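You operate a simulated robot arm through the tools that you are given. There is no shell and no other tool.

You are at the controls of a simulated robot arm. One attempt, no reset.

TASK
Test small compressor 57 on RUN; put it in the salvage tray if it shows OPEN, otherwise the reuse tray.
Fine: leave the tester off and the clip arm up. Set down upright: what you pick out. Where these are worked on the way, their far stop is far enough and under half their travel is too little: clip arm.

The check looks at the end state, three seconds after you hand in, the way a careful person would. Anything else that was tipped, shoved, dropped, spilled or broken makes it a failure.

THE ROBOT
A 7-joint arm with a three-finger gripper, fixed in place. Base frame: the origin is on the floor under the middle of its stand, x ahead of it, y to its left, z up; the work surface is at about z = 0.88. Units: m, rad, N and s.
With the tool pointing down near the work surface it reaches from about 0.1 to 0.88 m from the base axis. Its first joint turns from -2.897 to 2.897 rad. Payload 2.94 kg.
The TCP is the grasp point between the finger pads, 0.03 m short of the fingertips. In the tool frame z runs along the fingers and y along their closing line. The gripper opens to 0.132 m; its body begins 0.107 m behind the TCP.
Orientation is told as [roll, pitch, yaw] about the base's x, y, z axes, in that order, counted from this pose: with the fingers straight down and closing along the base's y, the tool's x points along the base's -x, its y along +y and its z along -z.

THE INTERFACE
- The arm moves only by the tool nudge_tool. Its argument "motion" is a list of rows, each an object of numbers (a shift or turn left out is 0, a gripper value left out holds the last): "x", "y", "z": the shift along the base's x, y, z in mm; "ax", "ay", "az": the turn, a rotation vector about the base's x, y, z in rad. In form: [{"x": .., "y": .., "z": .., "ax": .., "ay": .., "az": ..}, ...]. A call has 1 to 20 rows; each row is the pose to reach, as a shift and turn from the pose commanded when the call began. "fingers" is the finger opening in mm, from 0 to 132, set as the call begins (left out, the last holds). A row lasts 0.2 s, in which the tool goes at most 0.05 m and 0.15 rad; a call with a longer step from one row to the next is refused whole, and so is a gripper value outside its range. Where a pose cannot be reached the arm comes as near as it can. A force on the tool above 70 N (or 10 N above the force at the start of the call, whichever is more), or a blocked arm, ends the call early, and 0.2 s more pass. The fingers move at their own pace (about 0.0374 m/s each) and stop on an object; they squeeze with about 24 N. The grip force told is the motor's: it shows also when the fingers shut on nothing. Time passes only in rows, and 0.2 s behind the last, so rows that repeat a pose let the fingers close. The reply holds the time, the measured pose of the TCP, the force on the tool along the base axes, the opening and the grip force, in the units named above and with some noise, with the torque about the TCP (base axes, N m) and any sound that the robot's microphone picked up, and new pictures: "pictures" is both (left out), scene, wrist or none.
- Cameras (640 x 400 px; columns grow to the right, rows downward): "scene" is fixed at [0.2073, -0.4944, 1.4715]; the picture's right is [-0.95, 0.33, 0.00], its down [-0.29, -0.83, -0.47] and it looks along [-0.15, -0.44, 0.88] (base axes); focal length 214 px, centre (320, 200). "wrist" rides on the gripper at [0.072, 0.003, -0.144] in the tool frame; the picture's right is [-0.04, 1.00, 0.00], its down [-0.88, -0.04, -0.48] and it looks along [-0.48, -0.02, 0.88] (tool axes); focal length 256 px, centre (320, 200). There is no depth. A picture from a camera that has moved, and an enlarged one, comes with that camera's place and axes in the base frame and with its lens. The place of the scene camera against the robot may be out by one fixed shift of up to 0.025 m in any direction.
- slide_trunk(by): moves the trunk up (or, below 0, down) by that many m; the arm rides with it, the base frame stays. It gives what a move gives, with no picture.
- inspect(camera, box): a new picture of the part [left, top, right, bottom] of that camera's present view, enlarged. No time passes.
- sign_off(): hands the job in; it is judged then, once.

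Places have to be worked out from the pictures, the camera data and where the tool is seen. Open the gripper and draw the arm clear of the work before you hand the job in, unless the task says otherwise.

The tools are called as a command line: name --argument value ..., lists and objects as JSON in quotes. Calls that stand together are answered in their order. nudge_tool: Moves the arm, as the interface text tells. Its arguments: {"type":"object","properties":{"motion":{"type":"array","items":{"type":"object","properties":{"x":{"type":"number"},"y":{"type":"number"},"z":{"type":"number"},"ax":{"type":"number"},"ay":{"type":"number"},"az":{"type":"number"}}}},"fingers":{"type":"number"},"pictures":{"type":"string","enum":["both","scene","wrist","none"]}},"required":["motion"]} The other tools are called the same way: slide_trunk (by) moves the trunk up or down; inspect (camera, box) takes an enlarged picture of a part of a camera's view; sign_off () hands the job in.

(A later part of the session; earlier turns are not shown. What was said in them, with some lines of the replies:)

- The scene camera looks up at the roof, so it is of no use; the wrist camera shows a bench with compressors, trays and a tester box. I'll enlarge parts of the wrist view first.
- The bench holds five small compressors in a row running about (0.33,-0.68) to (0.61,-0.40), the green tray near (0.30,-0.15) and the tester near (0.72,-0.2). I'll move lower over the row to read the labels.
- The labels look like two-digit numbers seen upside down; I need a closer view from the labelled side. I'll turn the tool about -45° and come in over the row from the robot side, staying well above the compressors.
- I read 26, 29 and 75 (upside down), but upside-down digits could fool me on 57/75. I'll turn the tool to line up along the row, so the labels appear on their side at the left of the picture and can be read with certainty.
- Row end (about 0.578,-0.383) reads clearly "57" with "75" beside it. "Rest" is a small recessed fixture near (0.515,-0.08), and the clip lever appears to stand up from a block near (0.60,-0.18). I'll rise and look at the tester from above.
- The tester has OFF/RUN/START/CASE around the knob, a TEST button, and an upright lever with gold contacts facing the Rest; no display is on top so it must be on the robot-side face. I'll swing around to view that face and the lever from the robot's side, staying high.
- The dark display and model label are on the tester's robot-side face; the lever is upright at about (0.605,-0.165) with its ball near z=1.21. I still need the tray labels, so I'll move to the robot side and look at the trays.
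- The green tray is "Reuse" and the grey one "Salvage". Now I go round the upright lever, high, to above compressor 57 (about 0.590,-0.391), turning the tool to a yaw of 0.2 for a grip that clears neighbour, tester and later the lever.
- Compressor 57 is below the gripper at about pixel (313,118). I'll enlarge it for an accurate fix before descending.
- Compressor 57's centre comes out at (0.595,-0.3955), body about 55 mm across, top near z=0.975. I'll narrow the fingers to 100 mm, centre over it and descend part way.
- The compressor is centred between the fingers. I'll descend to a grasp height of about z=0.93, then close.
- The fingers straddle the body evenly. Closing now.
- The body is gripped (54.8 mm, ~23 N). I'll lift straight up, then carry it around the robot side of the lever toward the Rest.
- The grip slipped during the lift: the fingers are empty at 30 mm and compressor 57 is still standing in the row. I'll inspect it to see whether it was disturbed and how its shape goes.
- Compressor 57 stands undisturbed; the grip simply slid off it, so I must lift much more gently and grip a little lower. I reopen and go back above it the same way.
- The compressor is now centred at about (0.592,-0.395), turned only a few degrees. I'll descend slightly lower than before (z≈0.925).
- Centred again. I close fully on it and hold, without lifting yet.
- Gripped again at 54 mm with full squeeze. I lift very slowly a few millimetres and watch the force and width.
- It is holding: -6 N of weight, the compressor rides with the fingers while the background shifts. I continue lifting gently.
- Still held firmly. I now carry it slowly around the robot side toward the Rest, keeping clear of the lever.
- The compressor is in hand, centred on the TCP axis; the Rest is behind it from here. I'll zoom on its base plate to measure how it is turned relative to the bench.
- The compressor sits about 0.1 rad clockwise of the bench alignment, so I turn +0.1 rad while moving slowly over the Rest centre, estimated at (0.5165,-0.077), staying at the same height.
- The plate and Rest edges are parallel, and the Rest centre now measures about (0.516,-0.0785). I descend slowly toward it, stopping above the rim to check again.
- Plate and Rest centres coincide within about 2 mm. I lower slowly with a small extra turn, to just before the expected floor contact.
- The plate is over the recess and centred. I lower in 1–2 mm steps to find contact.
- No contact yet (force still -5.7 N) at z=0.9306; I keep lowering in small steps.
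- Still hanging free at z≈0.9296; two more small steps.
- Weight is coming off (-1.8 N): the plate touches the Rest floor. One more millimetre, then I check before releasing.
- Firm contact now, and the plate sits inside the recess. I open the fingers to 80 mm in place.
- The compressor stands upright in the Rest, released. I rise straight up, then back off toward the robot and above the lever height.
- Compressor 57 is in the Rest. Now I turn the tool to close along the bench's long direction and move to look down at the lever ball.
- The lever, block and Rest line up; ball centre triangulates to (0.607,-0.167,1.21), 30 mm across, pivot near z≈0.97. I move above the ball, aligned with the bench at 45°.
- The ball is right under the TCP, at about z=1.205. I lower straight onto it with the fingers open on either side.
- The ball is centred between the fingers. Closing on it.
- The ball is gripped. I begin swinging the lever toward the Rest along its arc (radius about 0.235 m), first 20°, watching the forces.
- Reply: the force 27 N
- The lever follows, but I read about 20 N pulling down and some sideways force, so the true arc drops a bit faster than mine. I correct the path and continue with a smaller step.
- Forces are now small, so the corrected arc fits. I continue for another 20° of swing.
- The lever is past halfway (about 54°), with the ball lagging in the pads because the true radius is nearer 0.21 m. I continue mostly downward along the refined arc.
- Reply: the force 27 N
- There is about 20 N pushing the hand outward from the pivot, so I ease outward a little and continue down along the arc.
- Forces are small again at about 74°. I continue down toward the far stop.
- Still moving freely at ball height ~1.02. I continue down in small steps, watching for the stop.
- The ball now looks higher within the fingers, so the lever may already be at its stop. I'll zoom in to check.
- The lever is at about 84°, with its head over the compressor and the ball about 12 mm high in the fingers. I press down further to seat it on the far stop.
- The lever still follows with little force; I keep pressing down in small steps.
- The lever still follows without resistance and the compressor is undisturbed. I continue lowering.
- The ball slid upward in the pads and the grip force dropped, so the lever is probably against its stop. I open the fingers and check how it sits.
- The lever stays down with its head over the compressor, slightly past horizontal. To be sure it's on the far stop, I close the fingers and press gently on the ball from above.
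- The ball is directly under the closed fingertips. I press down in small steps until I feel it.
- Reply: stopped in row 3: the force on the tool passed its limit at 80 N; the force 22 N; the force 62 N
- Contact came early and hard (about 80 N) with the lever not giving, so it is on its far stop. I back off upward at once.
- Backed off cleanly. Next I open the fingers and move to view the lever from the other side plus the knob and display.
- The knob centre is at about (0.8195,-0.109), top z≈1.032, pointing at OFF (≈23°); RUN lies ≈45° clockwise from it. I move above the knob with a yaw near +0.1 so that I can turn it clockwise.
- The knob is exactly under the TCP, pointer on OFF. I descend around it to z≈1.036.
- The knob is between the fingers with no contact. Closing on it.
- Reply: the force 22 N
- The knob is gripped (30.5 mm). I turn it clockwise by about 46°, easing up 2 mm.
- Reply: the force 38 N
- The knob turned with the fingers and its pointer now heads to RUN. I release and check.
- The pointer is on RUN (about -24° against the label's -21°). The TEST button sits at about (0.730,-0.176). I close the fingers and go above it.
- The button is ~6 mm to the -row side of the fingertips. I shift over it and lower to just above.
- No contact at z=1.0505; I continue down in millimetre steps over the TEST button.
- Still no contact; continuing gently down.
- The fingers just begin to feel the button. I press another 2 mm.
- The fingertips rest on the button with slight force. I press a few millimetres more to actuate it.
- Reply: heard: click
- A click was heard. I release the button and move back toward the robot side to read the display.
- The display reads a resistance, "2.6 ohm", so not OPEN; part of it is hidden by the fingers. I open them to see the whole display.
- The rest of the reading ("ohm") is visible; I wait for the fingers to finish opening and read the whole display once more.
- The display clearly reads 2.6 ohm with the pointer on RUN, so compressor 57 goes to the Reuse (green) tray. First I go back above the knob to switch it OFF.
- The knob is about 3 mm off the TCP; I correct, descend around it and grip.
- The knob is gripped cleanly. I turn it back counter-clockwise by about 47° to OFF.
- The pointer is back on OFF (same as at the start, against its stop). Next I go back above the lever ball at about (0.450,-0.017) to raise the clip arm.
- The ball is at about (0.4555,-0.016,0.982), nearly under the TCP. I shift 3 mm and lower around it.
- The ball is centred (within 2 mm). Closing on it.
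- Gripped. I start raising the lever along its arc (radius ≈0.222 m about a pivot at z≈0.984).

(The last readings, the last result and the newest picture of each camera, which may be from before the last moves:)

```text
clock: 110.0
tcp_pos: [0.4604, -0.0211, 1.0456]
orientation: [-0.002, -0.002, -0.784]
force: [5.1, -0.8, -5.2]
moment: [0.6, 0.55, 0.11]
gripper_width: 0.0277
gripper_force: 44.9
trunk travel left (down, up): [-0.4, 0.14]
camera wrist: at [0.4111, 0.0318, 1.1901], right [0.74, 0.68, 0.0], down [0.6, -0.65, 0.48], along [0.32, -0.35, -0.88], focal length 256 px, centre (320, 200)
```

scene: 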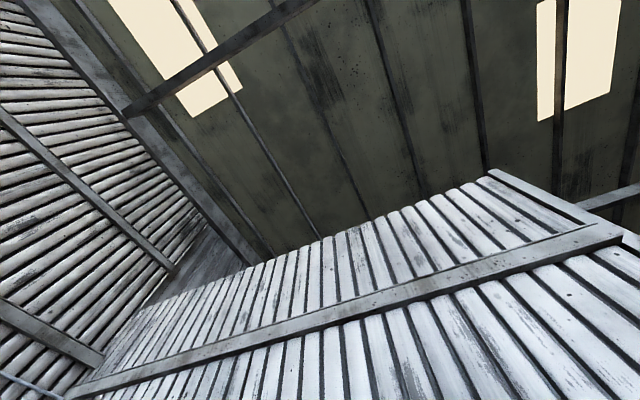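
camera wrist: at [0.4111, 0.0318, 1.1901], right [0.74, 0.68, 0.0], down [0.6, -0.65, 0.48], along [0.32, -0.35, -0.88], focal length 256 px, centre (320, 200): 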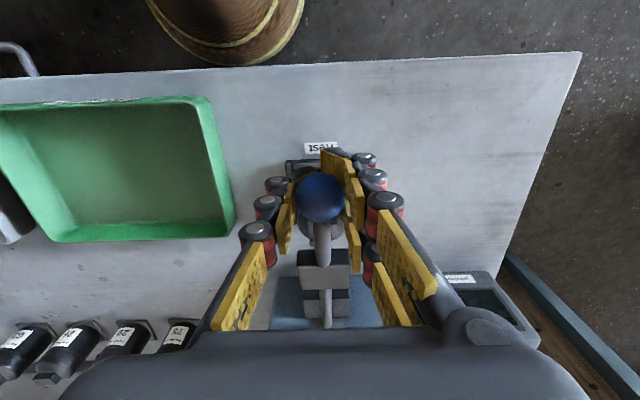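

Forces are small and the lever follows. Continuing the arc to about 40°.

nudge_tool --motion '[{"x": 4.1, "y": -4.1, "z": 18.4}, {"x": 9.3, "y": -9.3, "z": 36.3}, {"x": 15.6, "y": -15.6, "z": 53.4}, {"x": 23, "y": -23, "z": 69.7}, {"x": 31.2, "y": -31.2, "z": 85}, {"x": 40.5, "y": -40.5, "z": 99.3}, {"x": 50.6, "y": -50.6, "z": 112.4}]' --pictures "wrist"

```text
clock: 111.6
tcp_pos: [0.5099, -0.0714, 1.1567]
orientation: [-0.005, -0.001, -0.783]
force: [7.3, 3.2, -14.6]
moment: [1.06, 0.98, 0.23]
gripper_width: 0.0275
gripper_force: 45.2
trunk travel left (down, up): [-0.4, 0.14]
camera wrist: at [0.4621, -0.0182, 1.302], right [0.74, 0.68, 0.0], down [0.6, -0.65, 0.48], along [0.32, -0.35, -0.88], focal length 256 px, centre (320, 200)
```

wrist: 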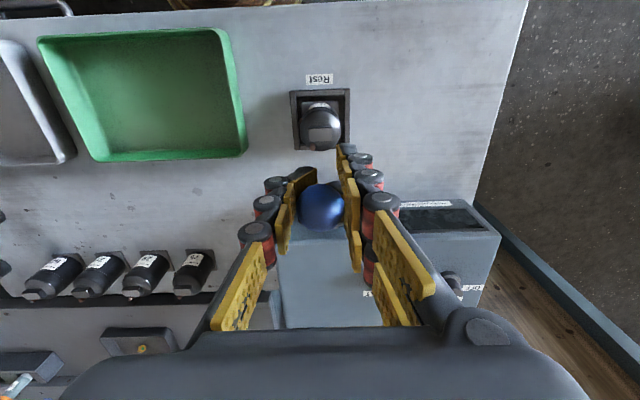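

Good: forces modest, compressor still upright in the Rest. Continuing upward along the arc.

nudge_tool --motion '[{"x": 10.8, "y": -10.8, "z": 10}, {"x": 22.3, "y": -22.3, "z": 20}, {"x": 34.4, "y": -34.4, "z": 28.5}, {"x": 47.1, "y": -47.1, "z": 35.5}, {"x": 60.1, "y": -60.1, "z": 41}]' --pictures "wrist"

```text
clock: 112.8
tcp_pos: [0.5699, -0.1323, 1.1982]
orientation: [-0.005, 0.0, -0.785]
force: [-3.0, -4.4, -23.8]
moment: [0.96, 0.61, 0.02]
gripper_width: 0.0278
gripper_force: 45.0
trunk travel left (down, up): [-0.4, 0.14]
camera wrist: at [0.5228, -0.0793, 1.3431], right [0.74, 0.68, 0.0], down [0.6, -0.65, 0.48], along [0.32, -0.35, -0.88], focal length 256 px, centre (320, 200)
```

wrist: 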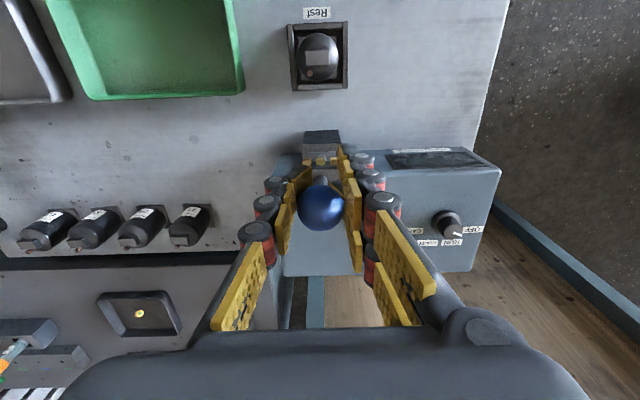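

The lever is about 13° from upright. I continue outward nearly level to bring it to its up stop.

nudge_tool --motion '[{"x": 8, "y": -8, "z": -1}, {"x": 16, "y": -16, "z": 0}, {"x": 24, "y": -24, "z": 1}, {"x": 30, "y": -30, "z": 1}]' --pictures "wrist"

```text
clock: 113.8
tcp_pos: [0.6, -0.161, 1.2009]
orientation: [-0.003, -0.004, -0.784]
force: [-9.9, 4.2, 1.1]
moment: [0.46, 0.36, -0.05]
gripper_width: 0.0277
gripper_force: 44.7
trunk travel left (down, up): [-0.4, 0.14]
camera wrist: at [0.551, -0.1079, 1.3459], right [0.74, 0.68, 0.0], down [0.59, -0.65, 0.48], along [0.32, -0.35, -0.88], focal length 256 px, centre (320, 200)
```

wrist: 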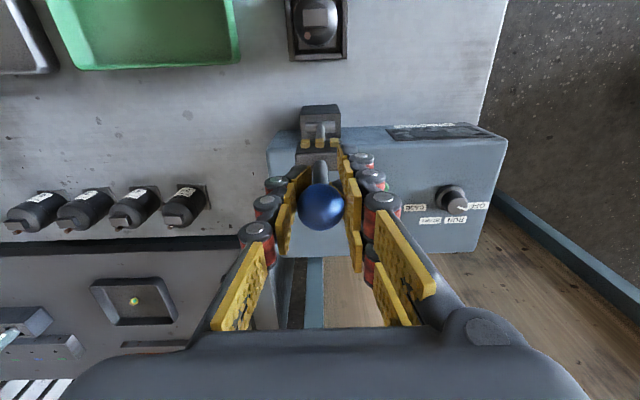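

A 10 N push back toward the robot suggests the up stop. I push 4 mm more to confirm, then release.

nudge_tool --motion '[{"x": 1.5, "y": -1.5}, {"x": 3, "y": -3}, {"x": 3, "y": -3}]' --pictures "none"

nudge_tool --motion '[{"x": -1, "y": 1}, {"x": -1, "y": 1}, {"x": -1, "y": 1}, {"x": -1, "y": 1}, {"x": -1, "y": 1}]' --fingers 80 --pictures "wrist"

```text
clock: 114.6
tcp_pos: [0.6003, -0.1628, 1.2]
orientation: [-0.004, -0.001, -0.783]
force: [-19.9, 15.9, 6.1]
moment: [0.08, 0.1, -0.02]
gripper_width: 0.0273
gripper_force: 44.7
trunk travel left (down, up): [-0.4, 0.14]
```

```text
clock: 115.8
tcp_pos: [0.602, -0.1638, 1.2003]
orientation: [-0.002, -0.001, -0.781]
force: [-0.5, -0.8, -0.4]
moment: [0.04, 0.01, -0.01]
gripper_width: 0.0802
gripper_force: 0.1
trunk travel left (down, up): [-0.4, 0.14]
camera wrist: at [0.5536, -0.1101, 1.3447], right [0.74, 0.68, 0.0], down [0.6, -0.65, 0.48], along [0.32, -0.35, -0.88], focal length 256 px, centre (320, 200)
```

wrist: 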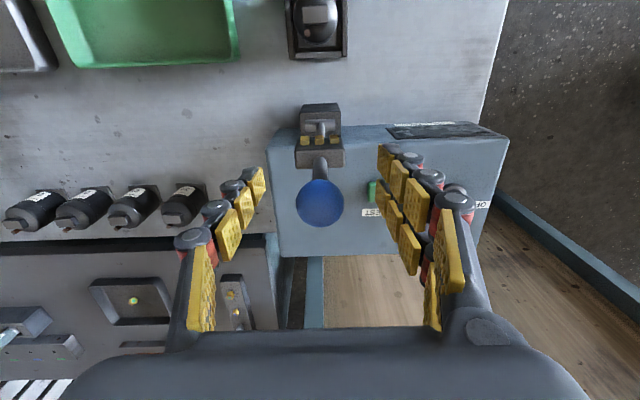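

The lever is back at its original upright position (ball ≈ (0.606,-0.168,1.205)), released. I rise clear of it, back off and turn to the grasp yaw for picking the compressor out of the Rest.

nudge_tool --motion '[{"z": 30}, {"z": 70}, {"z": 110}, {"x": -20, "y": 20, "z": 130, "az": 0.1}, {"x": -45, "y": 45, "z": 130, "az": 0.22}, {"x": -70, "y": 65, "z": 130, "az": 0.35}, {"x": -95, "y": 85, "z": 125, "az": 0.48}, {"x": -115, "y": 100, "z": 115, "az": 0.61}, {"x": -125, "y": 105, "z": 100, "az": 0.74}, {"x": -125, "y": 105, "z": 85, "az": 0.87}, {"x": -125, "y": 105, "z": 70, "az": 1.0}, {"x": -125, "y": 105, "z": 60, "az": 1.133}]' --fingers 100 --pictures "wrist"

inspect --camera "wrist" --box '[240, 80, 400, 200]'

```text
clock: 118.4
tcp_pos: [0.477, -0.0593, 1.2588]
orientation: [-0.001, -0.002, 0.351]
force: [-0.1, 0.4, 1.0]
moment: [-0.01, 0.0, 0.0]
gripper_width: 0.1
gripper_force: 0.1
trunk travel left (down, up): [-0.4, 0.14]
camera wrist: at [0.4081, -0.0814, 1.4047], right [-0.3, 0.95, 0.0], down [0.84, 0.27, 0.48], along [0.46, 0.14, -0.88], focal length 256 px, centre (320, 200)
```

wrist: 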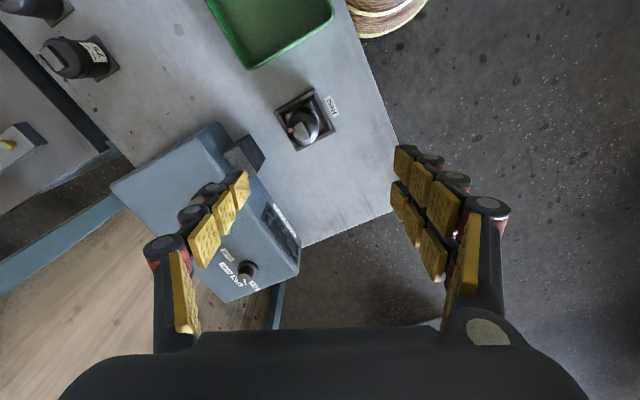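

```text
3.33 times, centred on (320, 140) of wrist
camera zoom: at [0.4081, -0.0814, 1.4047], right [-0.3, 0.95, 0.0], down [0.84, 0.27, 0.48], along [0.46, 0.14, -0.88], focal length 853 px, centre (320, 400)
```

zoom: 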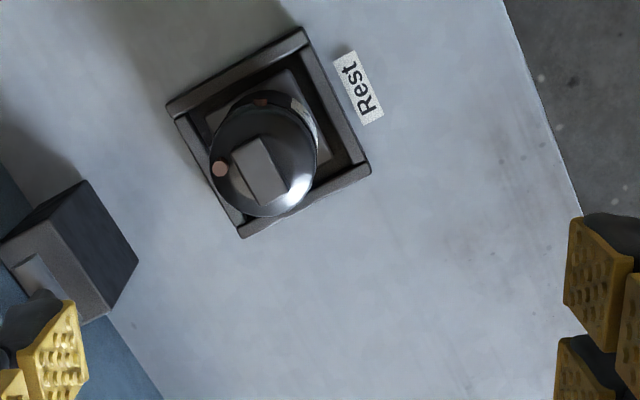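

Compressor 57 stands upright in the Rest at (0.516,-0.078). I move over it and descend with an 85 mm opening, first to just above it.

nudge_tool --motion '[{"x": 20, "y": -10, "z": 0}, {"x": 39, "y": -19, "z": -10}, {"x": 39, "y": -19, "z": -50}, {"x": 39, "y": -19, "z": -90}, {"x": 39, "y": -19, "z": -130}, {"x": 39, "y": -19, "z": -170}, {"x": 39, "y": -19, "z": -200}, {"x": 39, "y": -19, "z": -220}]' --fingers 85 --pictures "wrist"

inspect --camera "wrist" --box '[240, 80, 400, 200]'

```text
clock: 120.2
tcp_pos: [0.5156, -0.0783, 1.0397]
orientation: [-0.003, -0.002, 0.35]
force: [-0.1, 0.4, -0.5]
moment: [0.03, 0.03, -0.02]
gripper_width: 0.085
gripper_force: 0.0
trunk travel left (down, up): [-0.4, 0.14]
camera wrist: at [0.4472, -0.1009, 1.1842], right [-0.3, 0.95, 0.0], down [0.84, 0.27, 0.48], along [0.46, 0.14, -0.88], focal length 256 px, centre (320, 200)
```

wrist: 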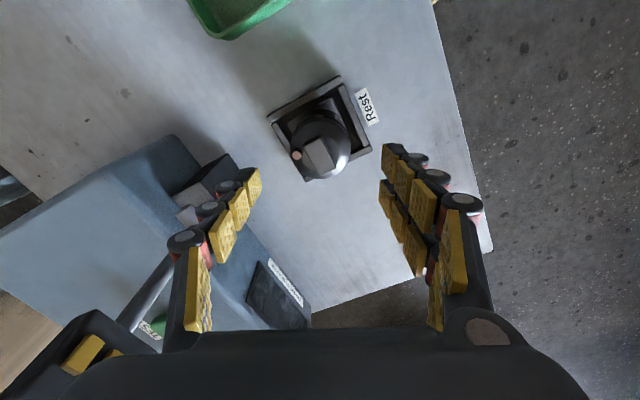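

```text
3.33 times, centred on (320, 140) of wrist
camera zoom: at [0.4472, -0.1009, 1.1842], right [-0.3, 0.95, 0.0], down [0.84, 0.27, 0.48], along [0.46, 0.14, -0.88], focal length 853 px, centre (320, 400)
```

zoom: 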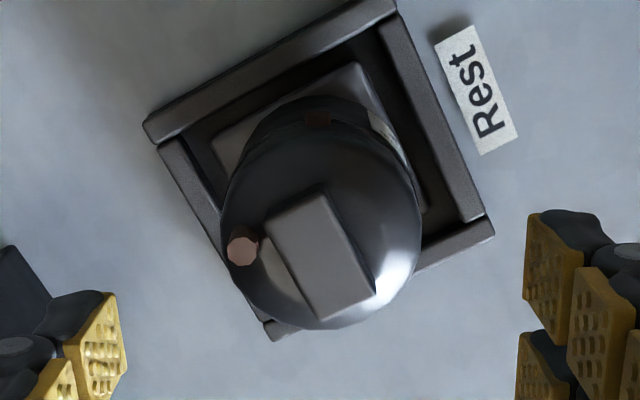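

Centred. I descend to the grasp height used when I released it (z≈0.926).

nudge_tool --motion '[{"z": -30}, {"z": -60}, {"z": -85}, {"z": -103}, {"z": -112}, {"z": -113}]' --pictures "wrist"

nudge_tool --motion '[{"z": 0}, {"z": 0}, {"z": 0}, {"z": 0}, {"z": 0}, {"z": 0}, {"z": 0}]' --fingers 0 --pictures "wrist"

```text
clock: 121.6
tcp_pos: [0.5133, -0.0772, 0.9263]
orientation: [-0.001, -0.003, 0.349]
force: [0.2, 0.2, -0.5]
moment: [-0.03, -0.01, -0.02]
gripper_width: 0.0851
gripper_force: 0.0
trunk travel left (down, up): [-0.4, 0.14]
camera wrist: at [0.4458, -0.099, 1.0718], right [-0.3, 0.95, 0.0], down [0.84, 0.27, 0.48], along [0.46, 0.14, -0.88], focal length 256 px, centre (320, 200)
```

wrist: 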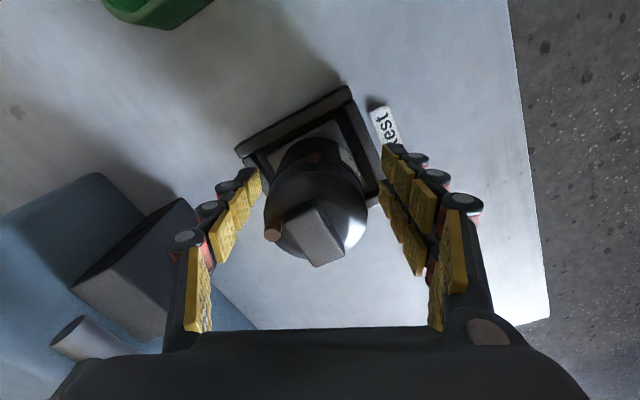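

```text
clock: 123.2
tcp_pos: [0.5152, -0.0761, 0.9271]
orientation: [-0.002, -0.002, 0.35]
force: [1.9, -2.6, 3.1]
moment: [-0.04, -0.15, -0.01]
gripper_width: 0.0538
gripper_force: 23.7
trunk travel left (down, up): [-0.4, 0.14]
camera wrist: at [0.446, -0.0991, 1.0721], right [-0.3, 0.95, 0.0], down [0.84, 0.27, 0.48], along [0.46, 0.14, -0.88], focal length 256 px, centre (320, 200)
```

wrist: 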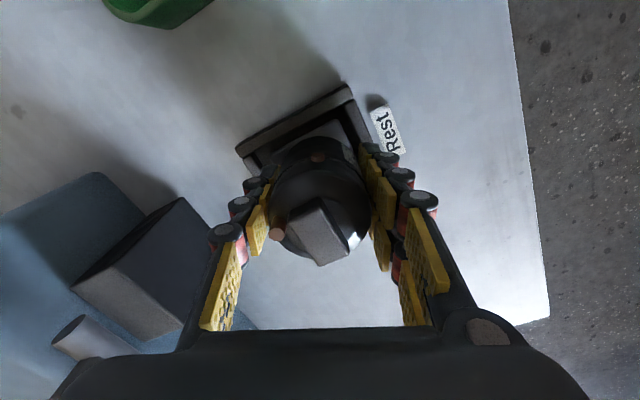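

Gripped at 53.8 mm. I lift very gently first.

nudge_tool --motion '[{"z": 1}, {"z": 2}, {"z": 3}, {"z": 5}, {"z": 7}, {"z": 9}, {"z": 12}, {"z": 15}, {"z": 19}, {"z": 24}, {"z": 30}, {"z": 36}, {"z": 43}, {"z": 50}, {"z": 57}, {"z": 63}, {"z": 68}, {"z": 72}, {"z": 75}, {"z": 76}]' --pictures "wrist"

```text
clock: 127.4
tcp_pos: [0.5162, -0.0779, 1.0021]
orientation: [-0.002, -0.002, 0.349]
force: [-0.3, -0.5, -5.2]
moment: [-0.01, 0.01, 0.0]
gripper_width: 0.0539
gripper_force: 23.9
trunk travel left (down, up): [-0.4, 0.14]
camera wrist: at [0.4475, -0.0992, 1.148], right [-0.3, 0.95, 0.0], down [0.84, 0.27, 0.48], along [0.46, 0.14, -0.88], focal length 256 px, centre (320, 200)
```

wrist: 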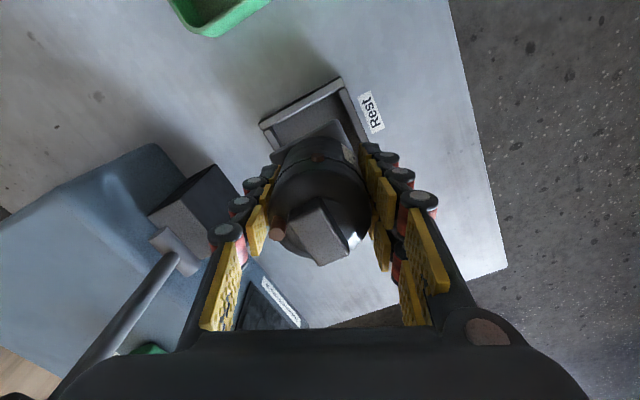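

Held firmly (-5.2 N). I lift a bit higher and carry it slowly toward the green Reuse tray, centred near (0.315,-0.219).

nudge_tool --motion '[{"z": 4}, {"z": 12}, {"z": 22}, {"z": 33}, {"x": -3, "y": -2, "z": 44}, {"x": -9, "y": -6, "z": 54}, {"x": -18, "y": -12, "z": 62}, {"x": -30, "y": -21, "z": 68}, {"x": -44, "y": -31, "z": 70}, {"x": -59, "y": -41, "z": 70}, {"x": -74, "y": -52, "z": 70}, {"x": -89, "y": -62, "z": 70}, {"x": -104, "y": -73, "z": 70}, {"x": -119, "y": -83, "z": 70}, {"x": -134, "y": -94, "z": 70}, {"x": -147, "y": -103, "z": 70}, {"x": -157, "y": -110, "z": 70}, {"x": -165, "y": -115, "z": 70}, {"x": -170, "y": -119, "z": 70}, {"x": -172, "y": -120, "z": 70}]' --pictures "wrist"

```text
clock: 131.6
tcp_pos: [0.3429, -0.1964, 1.0745]
orientation: [-0.002, -0.002, 0.349]
force: [-0.4, -0.3, -5.3]
moment: [0.0, -0.01, 0.01]
gripper_width: 0.0544
gripper_force: 24.1
trunk travel left (down, up): [-0.4, 0.14]
camera wrist: at [0.2735, -0.219, 1.2183], right [-0.3, 0.95, 0.0], down [0.84, 0.27, 0.48], along [0.46, 0.14, -0.88], focal length 256 px, centre (320, 200)
```

wrist: 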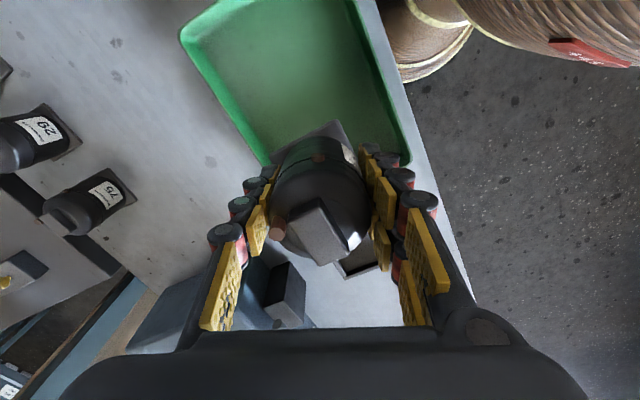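

The tray centre checks out at about (0.317,-0.2175). I move the last few centimetres over it and lower slowly.

nudge_tool --motion '[{"x": -4, "y": -3}, {"x": -11, "y": -9}, {"x": -19, "y": -16}, {"x": -24, "y": -20}, {"x": -26, "y": -21, "z": -3}, {"x": -26, "y": -21, "z": -10}, {"x": -26, "y": -21, "z": -20}, {"x": -26, "y": -21, "z": -32}, {"x": -26, "y": -21, "z": -45}, {"x": -26, "y": -21, "z": -58}, {"x": -26, "y": -21, "z": -70}, {"x": -26, "y": -21, "z": -82}, {"x": -26, "y": -21, "z": -93}, {"x": -26, "y": -21, "z": -103}, {"x": -26, "y": -21, "z": -111}, {"x": -26, "y": -21, "z": -117}, {"x": -26, "y": -21, "z": -121}]' --pictures "wrist"

```text
clock: 135.2
tcp_pos: [0.3164, -0.2176, 0.9523]
orientation: [-0.002, -0.001, 0.347]
force: [-0.1, 0.1, -5.4]
moment: [-0.01, 0.0, 0.01]
gripper_width: 0.0541
gripper_force: 24.0
trunk travel left (down, up): [-0.4, 0.14]
camera wrist: at [0.2486, -0.2403, 1.0964], right [-0.3, 0.95, 0.0], down [0.84, 0.26, 0.48], along [0.46, 0.14, -0.88], focal length 256 px, centre (320, 200)
```

wrist: 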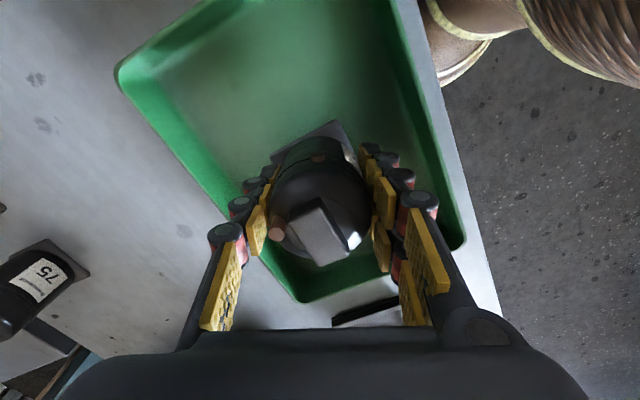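

Inside the tray and clear of its walls. I lower in small steps to find the floor.

nudge_tool --motion '[{"z": -4}, {"z": -8}, {"z": -12}, {"z": -15}]' --pictures "none"

nudge_tool --motion '[{"z": -2}, {"z": -4}]' --pictures "none"

```text
clock: 136.2
tcp_pos: [0.3185, -0.2187, 0.937]
orientation: [-0.001, -0.002, 0.349]
force: [-0.3, -0.8, -5.8]
moment: [0.01, 0.02, 0.02]
gripper_width: 0.054
gripper_force: 24.3
trunk travel left (down, up): [-0.4, 0.14]
```

```text
clock: 136.8
tcp_pos: [0.3166, -0.2181, 0.9321]
orientation: [-0.001, -0.002, 0.35]
force: [-0.7, 0.9, -4.3]
moment: [-0.02, 0.0, 0.01]
gripper_width: 0.054
gripper_force: 24.4
trunk travel left (down, up): [-0.4, 0.14]
```

Still hanging; continuing with 1–2 mm steps.

nudge_tool --motion '[{"z": -1}, {"z": -2}]' --pictures "none"

nudge_tool --motion '[{"z": -1}, {"z": -1.5}]' --pictures "none"

```text
clock: 137.4
tcp_pos: [0.3171, -0.2196, 0.9296]
orientation: [-0.001, 0.001, 0.349]
force: [-0.2, -0.3, -5.2]
moment: [-0.02, 0.01, 0.02]
gripper_width: 0.0542
gripper_force: 24.2
trunk travel left (down, up): [-0.4, 0.14]
```

```text
clock: 138.0
tcp_pos: [0.318, -0.219, 0.9288]
orientation: [-0.002, -0.001, 0.35]
force: [0.6, 0.0, -5.6]
moment: [0.0, -0.01, 0.02]
gripper_width: 0.0539
gripper_force: 24.4
trunk travel left (down, up): [-0.4, 0.14]
```

nudge_tool --motion '[{"z": -1}, {"z": -1.5}]' --pictures "none"

nudge_tool --motion '[{"z": -1}, {"z": -1.5}]' --pictures "none"

```text
clock: 138.6
tcp_pos: [0.318, -0.2183, 0.9268]
orientation: [-0.002, -0.001, 0.348]
force: [-0.2, -0.1, -5.3]
moment: [0.0, 0.03, 0.02]
gripper_width: 0.0542
gripper_force: 24.0
trunk travel left (down, up): [-0.4, 0.14]
```

```text
clock: 139.2
tcp_pos: [0.3182, -0.2186, 0.9278]
orientation: [-0.003, -0.003, 0.35]
force: [-1.0, 1.6, 9.1]
moment: [-0.12, 0.09, -0.05]
gripper_width: 0.0544
gripper_force: 23.0
trunk travel left (down, up): [-0.4, 0.14]
```

The plate is on the tray floor (+9 N). I release by opening to 85 mm and check.

nudge_tool --motion '[{"z": 0}, {"z": 0}, {"z": 0}, {"z": 0}, {"z": 0}]' --fingers 85 --pictures "wrist"

inspect --camera "wrist" --box '[200, 80, 440, 320]'

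```text
clock: 140.4
tcp_pos: [0.3176, -0.2189, 0.9263]
orientation: [-0.001, 0.0, 0.35]
force: [0.5, 0.3, 0.2]
moment: [-0.01, 0.01, 0.0]
gripper_width: 0.0851
gripper_force: 0.0
trunk travel left (down, up): [-0.4, 0.14]
camera wrist: at [0.2486, -0.24, 1.0716], right [-0.3, 0.95, 0.0], down [0.84, 0.27, 0.48], along [0.46, 0.14, -0.88], focal length 256 px, centre (320, 200)
```

wrist: 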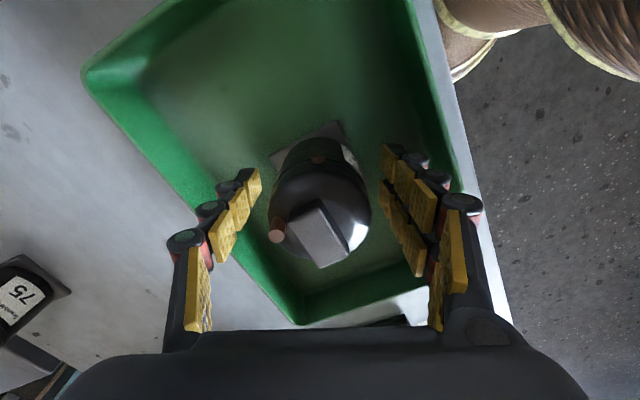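

```text
1.67 times, centred on (320, 200) of wrist
camera zoom: at [0.2486, -0.24, 1.0716], right [-0.3, 0.95, 0.0], down [0.84, 0.27, 0.48], along [0.46, 0.14, -0.88], focal length 427 px, centre (320, 200)
```

zoom: 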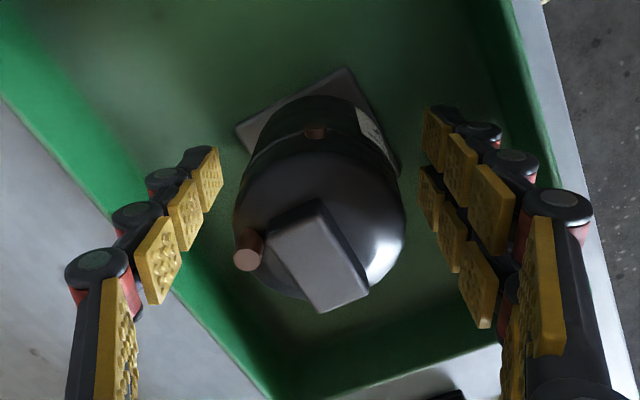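

The compressor stands upright in the green tray. I raise the hand straight up and away.

nudge_tool --motion '[{"z": 5}, {"z": 15}, {"z": 35}, {"z": 65}, {"z": 100}, {"z": 140}, {"z": 185}, {"z": 230}, {"z": 275}, {"z": 320}, {"z": 365}]' --pictures "wrist"

inspect --camera "wrist" --box '[240, 40, 480, 220]'

```text
clock: 142.8
tcp_pos: [0.3162, -0.2192, 1.2954]
orientation: [0.0, -0.002, 0.349]
force: [-0.1, 0.9, 0.2]
moment: [0.02, -0.01, -0.01]
gripper_width: 0.0852
gripper_force: 0.0
trunk travel left (down, up): [-0.4, 0.14]
camera wrist: at [0.248, -0.2407, 1.4392], right [-0.3, 0.95, 0.0], down [0.84, 0.26, 0.48], along [0.45, 0.14, -0.88], focal length 256 px, centre (320, 200)
```

wrist: 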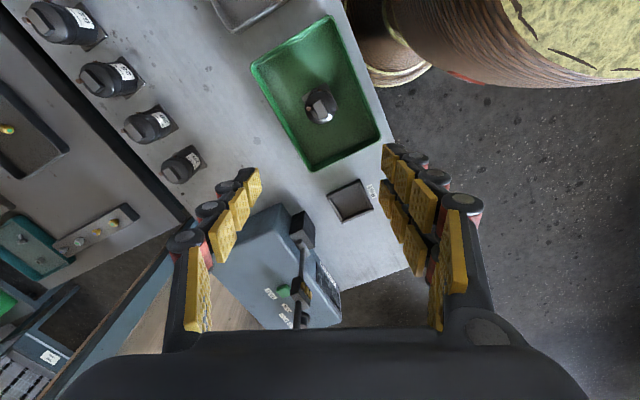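

```text
2.22 times, centred on (360, 130) of wrist
camera zoom: at [0.248, -0.2407, 1.4392], right [-0.3, 0.95, 0.0], down [0.84, 0.26, 0.48], along [0.45, 0.14, -0.88], focal length 569 px, centre (231, 356)
```

zoom: 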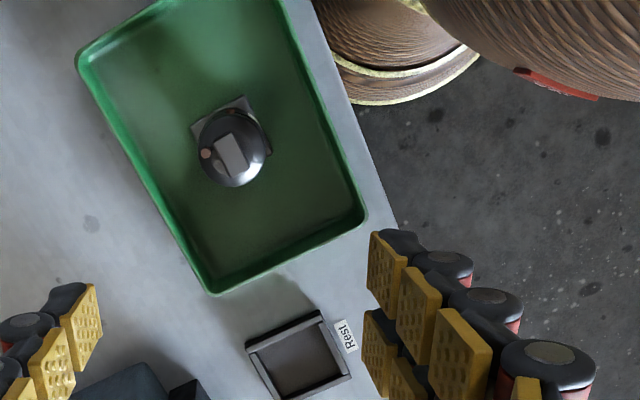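

Compressor upright in the Reuse tray. I move to a high viewpoint on the robot side to check the tester, lever and display a final time, opening the gripper.

nudge_tool --motion '[{"x": 10, "y": 25, "z": 15, "az": -0.12}, {"x": 22, "y": 52, "z": 30, "az": -0.24}, {"x": 34, "y": 80, "z": 45, "az": -0.36}, {"x": 46, "y": 108, "z": 60, "az": -0.48}, {"x": 58, "y": 136, "z": 70, "az": -0.6}, {"x": 70, "y": 164, "z": 80, "az": -0.72}, {"x": 85, "y": 192, "z": 85, "az": -0.84}, {"x": 100, "y": 220, "z": 90, "az": -0.96}, {"x": 120, "y": 245, "z": 90, "az": -1.06}, {"x": 140, "y": 265, "z": 90, "az": -1.134}]' --fingers 132 --pictures "wrist"

inspect --camera "wrist" --box '[220, 120, 440, 320]'

inspect --camera "wrist" --box '[0, 50, 240, 300]'

```text
clock: 145.0
tcp_pos: [0.4581, 0.0474, 1.3815]
orientation: [-0.002, -0.002, -0.787]
force: [0.3, 0.1, 0.9]
moment: [-0.02, -0.02, 0.0]
gripper_width: 0.1318
gripper_force: 0.1
trunk travel left (down, up): [-0.4, 0.14]
camera wrist: at [0.4095, 0.1015, 1.5264], right [0.74, 0.68, 0.0], down [0.59, -0.65, 0.48], along [0.32, -0.35, -0.88], focal length 256 px, centre (320, 200)
```

wrist: 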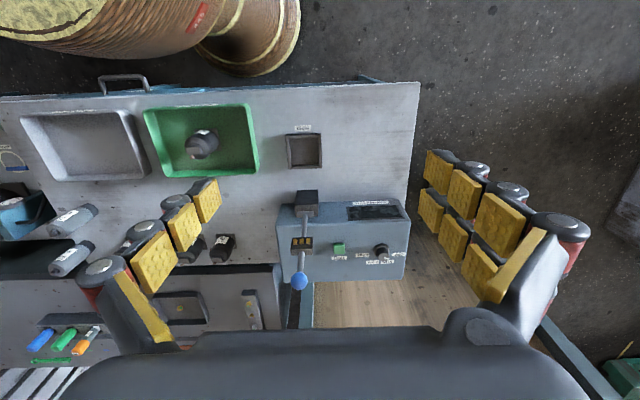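

```text
2.00 times, centred on (330, 220) of wrist
camera zoom: at [0.4095, 0.1015, 1.5264], right [0.74, 0.68, 0.0], down [0.59, -0.65, 0.48], along [0.32, -0.35, -0.88], focal length 512 px, centre (300, 160)
```

zoom: 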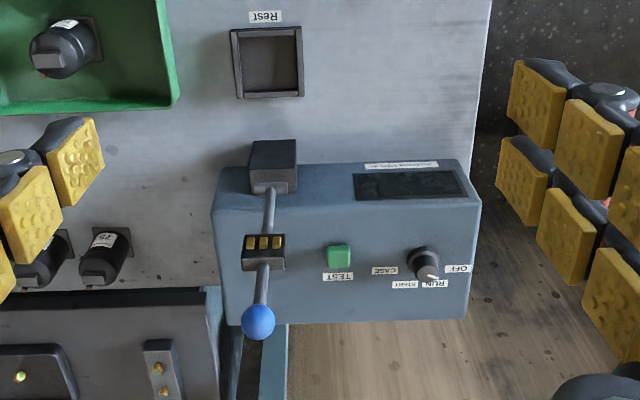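

```text
1.60 times, centred on (120, 175) of wrist
camera zoom: at [0.4095, 0.1015, 1.5264], right [0.74, 0.68, 0.0], down [0.59, -0.65, 0.48], along [0.32, -0.35, -0.88], focal length 410 px, centre (640, 240)
```

zoom: 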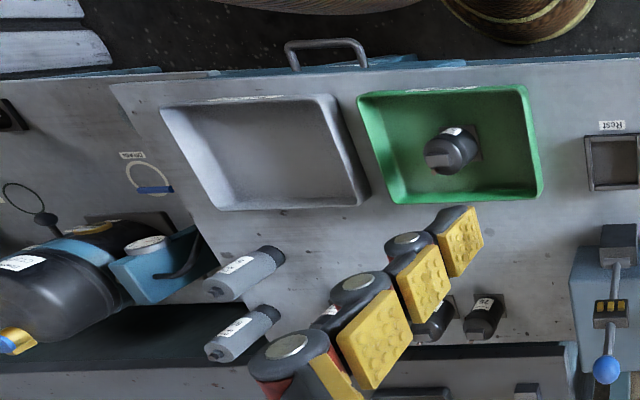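

Final state: the display is dark, the knob is on OFF, the clip arm is up and the Rest is empty. Compressor 57 stands upright in the green Reuse tray, the neighbours I can see are upright, and the gripper is open and clear. I hand the job in.

sign_off

```text
The job is handed in.
```

Compressor 57 tested at 2.6 ohm on RUN, not OPEN, so I put it upright in the green Reuse tray.

- **Tester:** The knob is back on OFF and the display is dark.
- **Clip arm:** I pushed it to its far stop for the test. It is now back up in its original position.
- **Slipped grip:** My first lift of compressor 57 slipped off and turned it a few degrees, but it stayed standing. The second lift held.
- **Hard press on the clip arm:** While checking that it was at its stop, I hit its ball end at about 80 N, harder than intended. The clip arm did not move, and I saw no damage to it or the compressor afterwards.

I saw nothing else tipped or moved. The gripper is open and the arm is clear of the bench.
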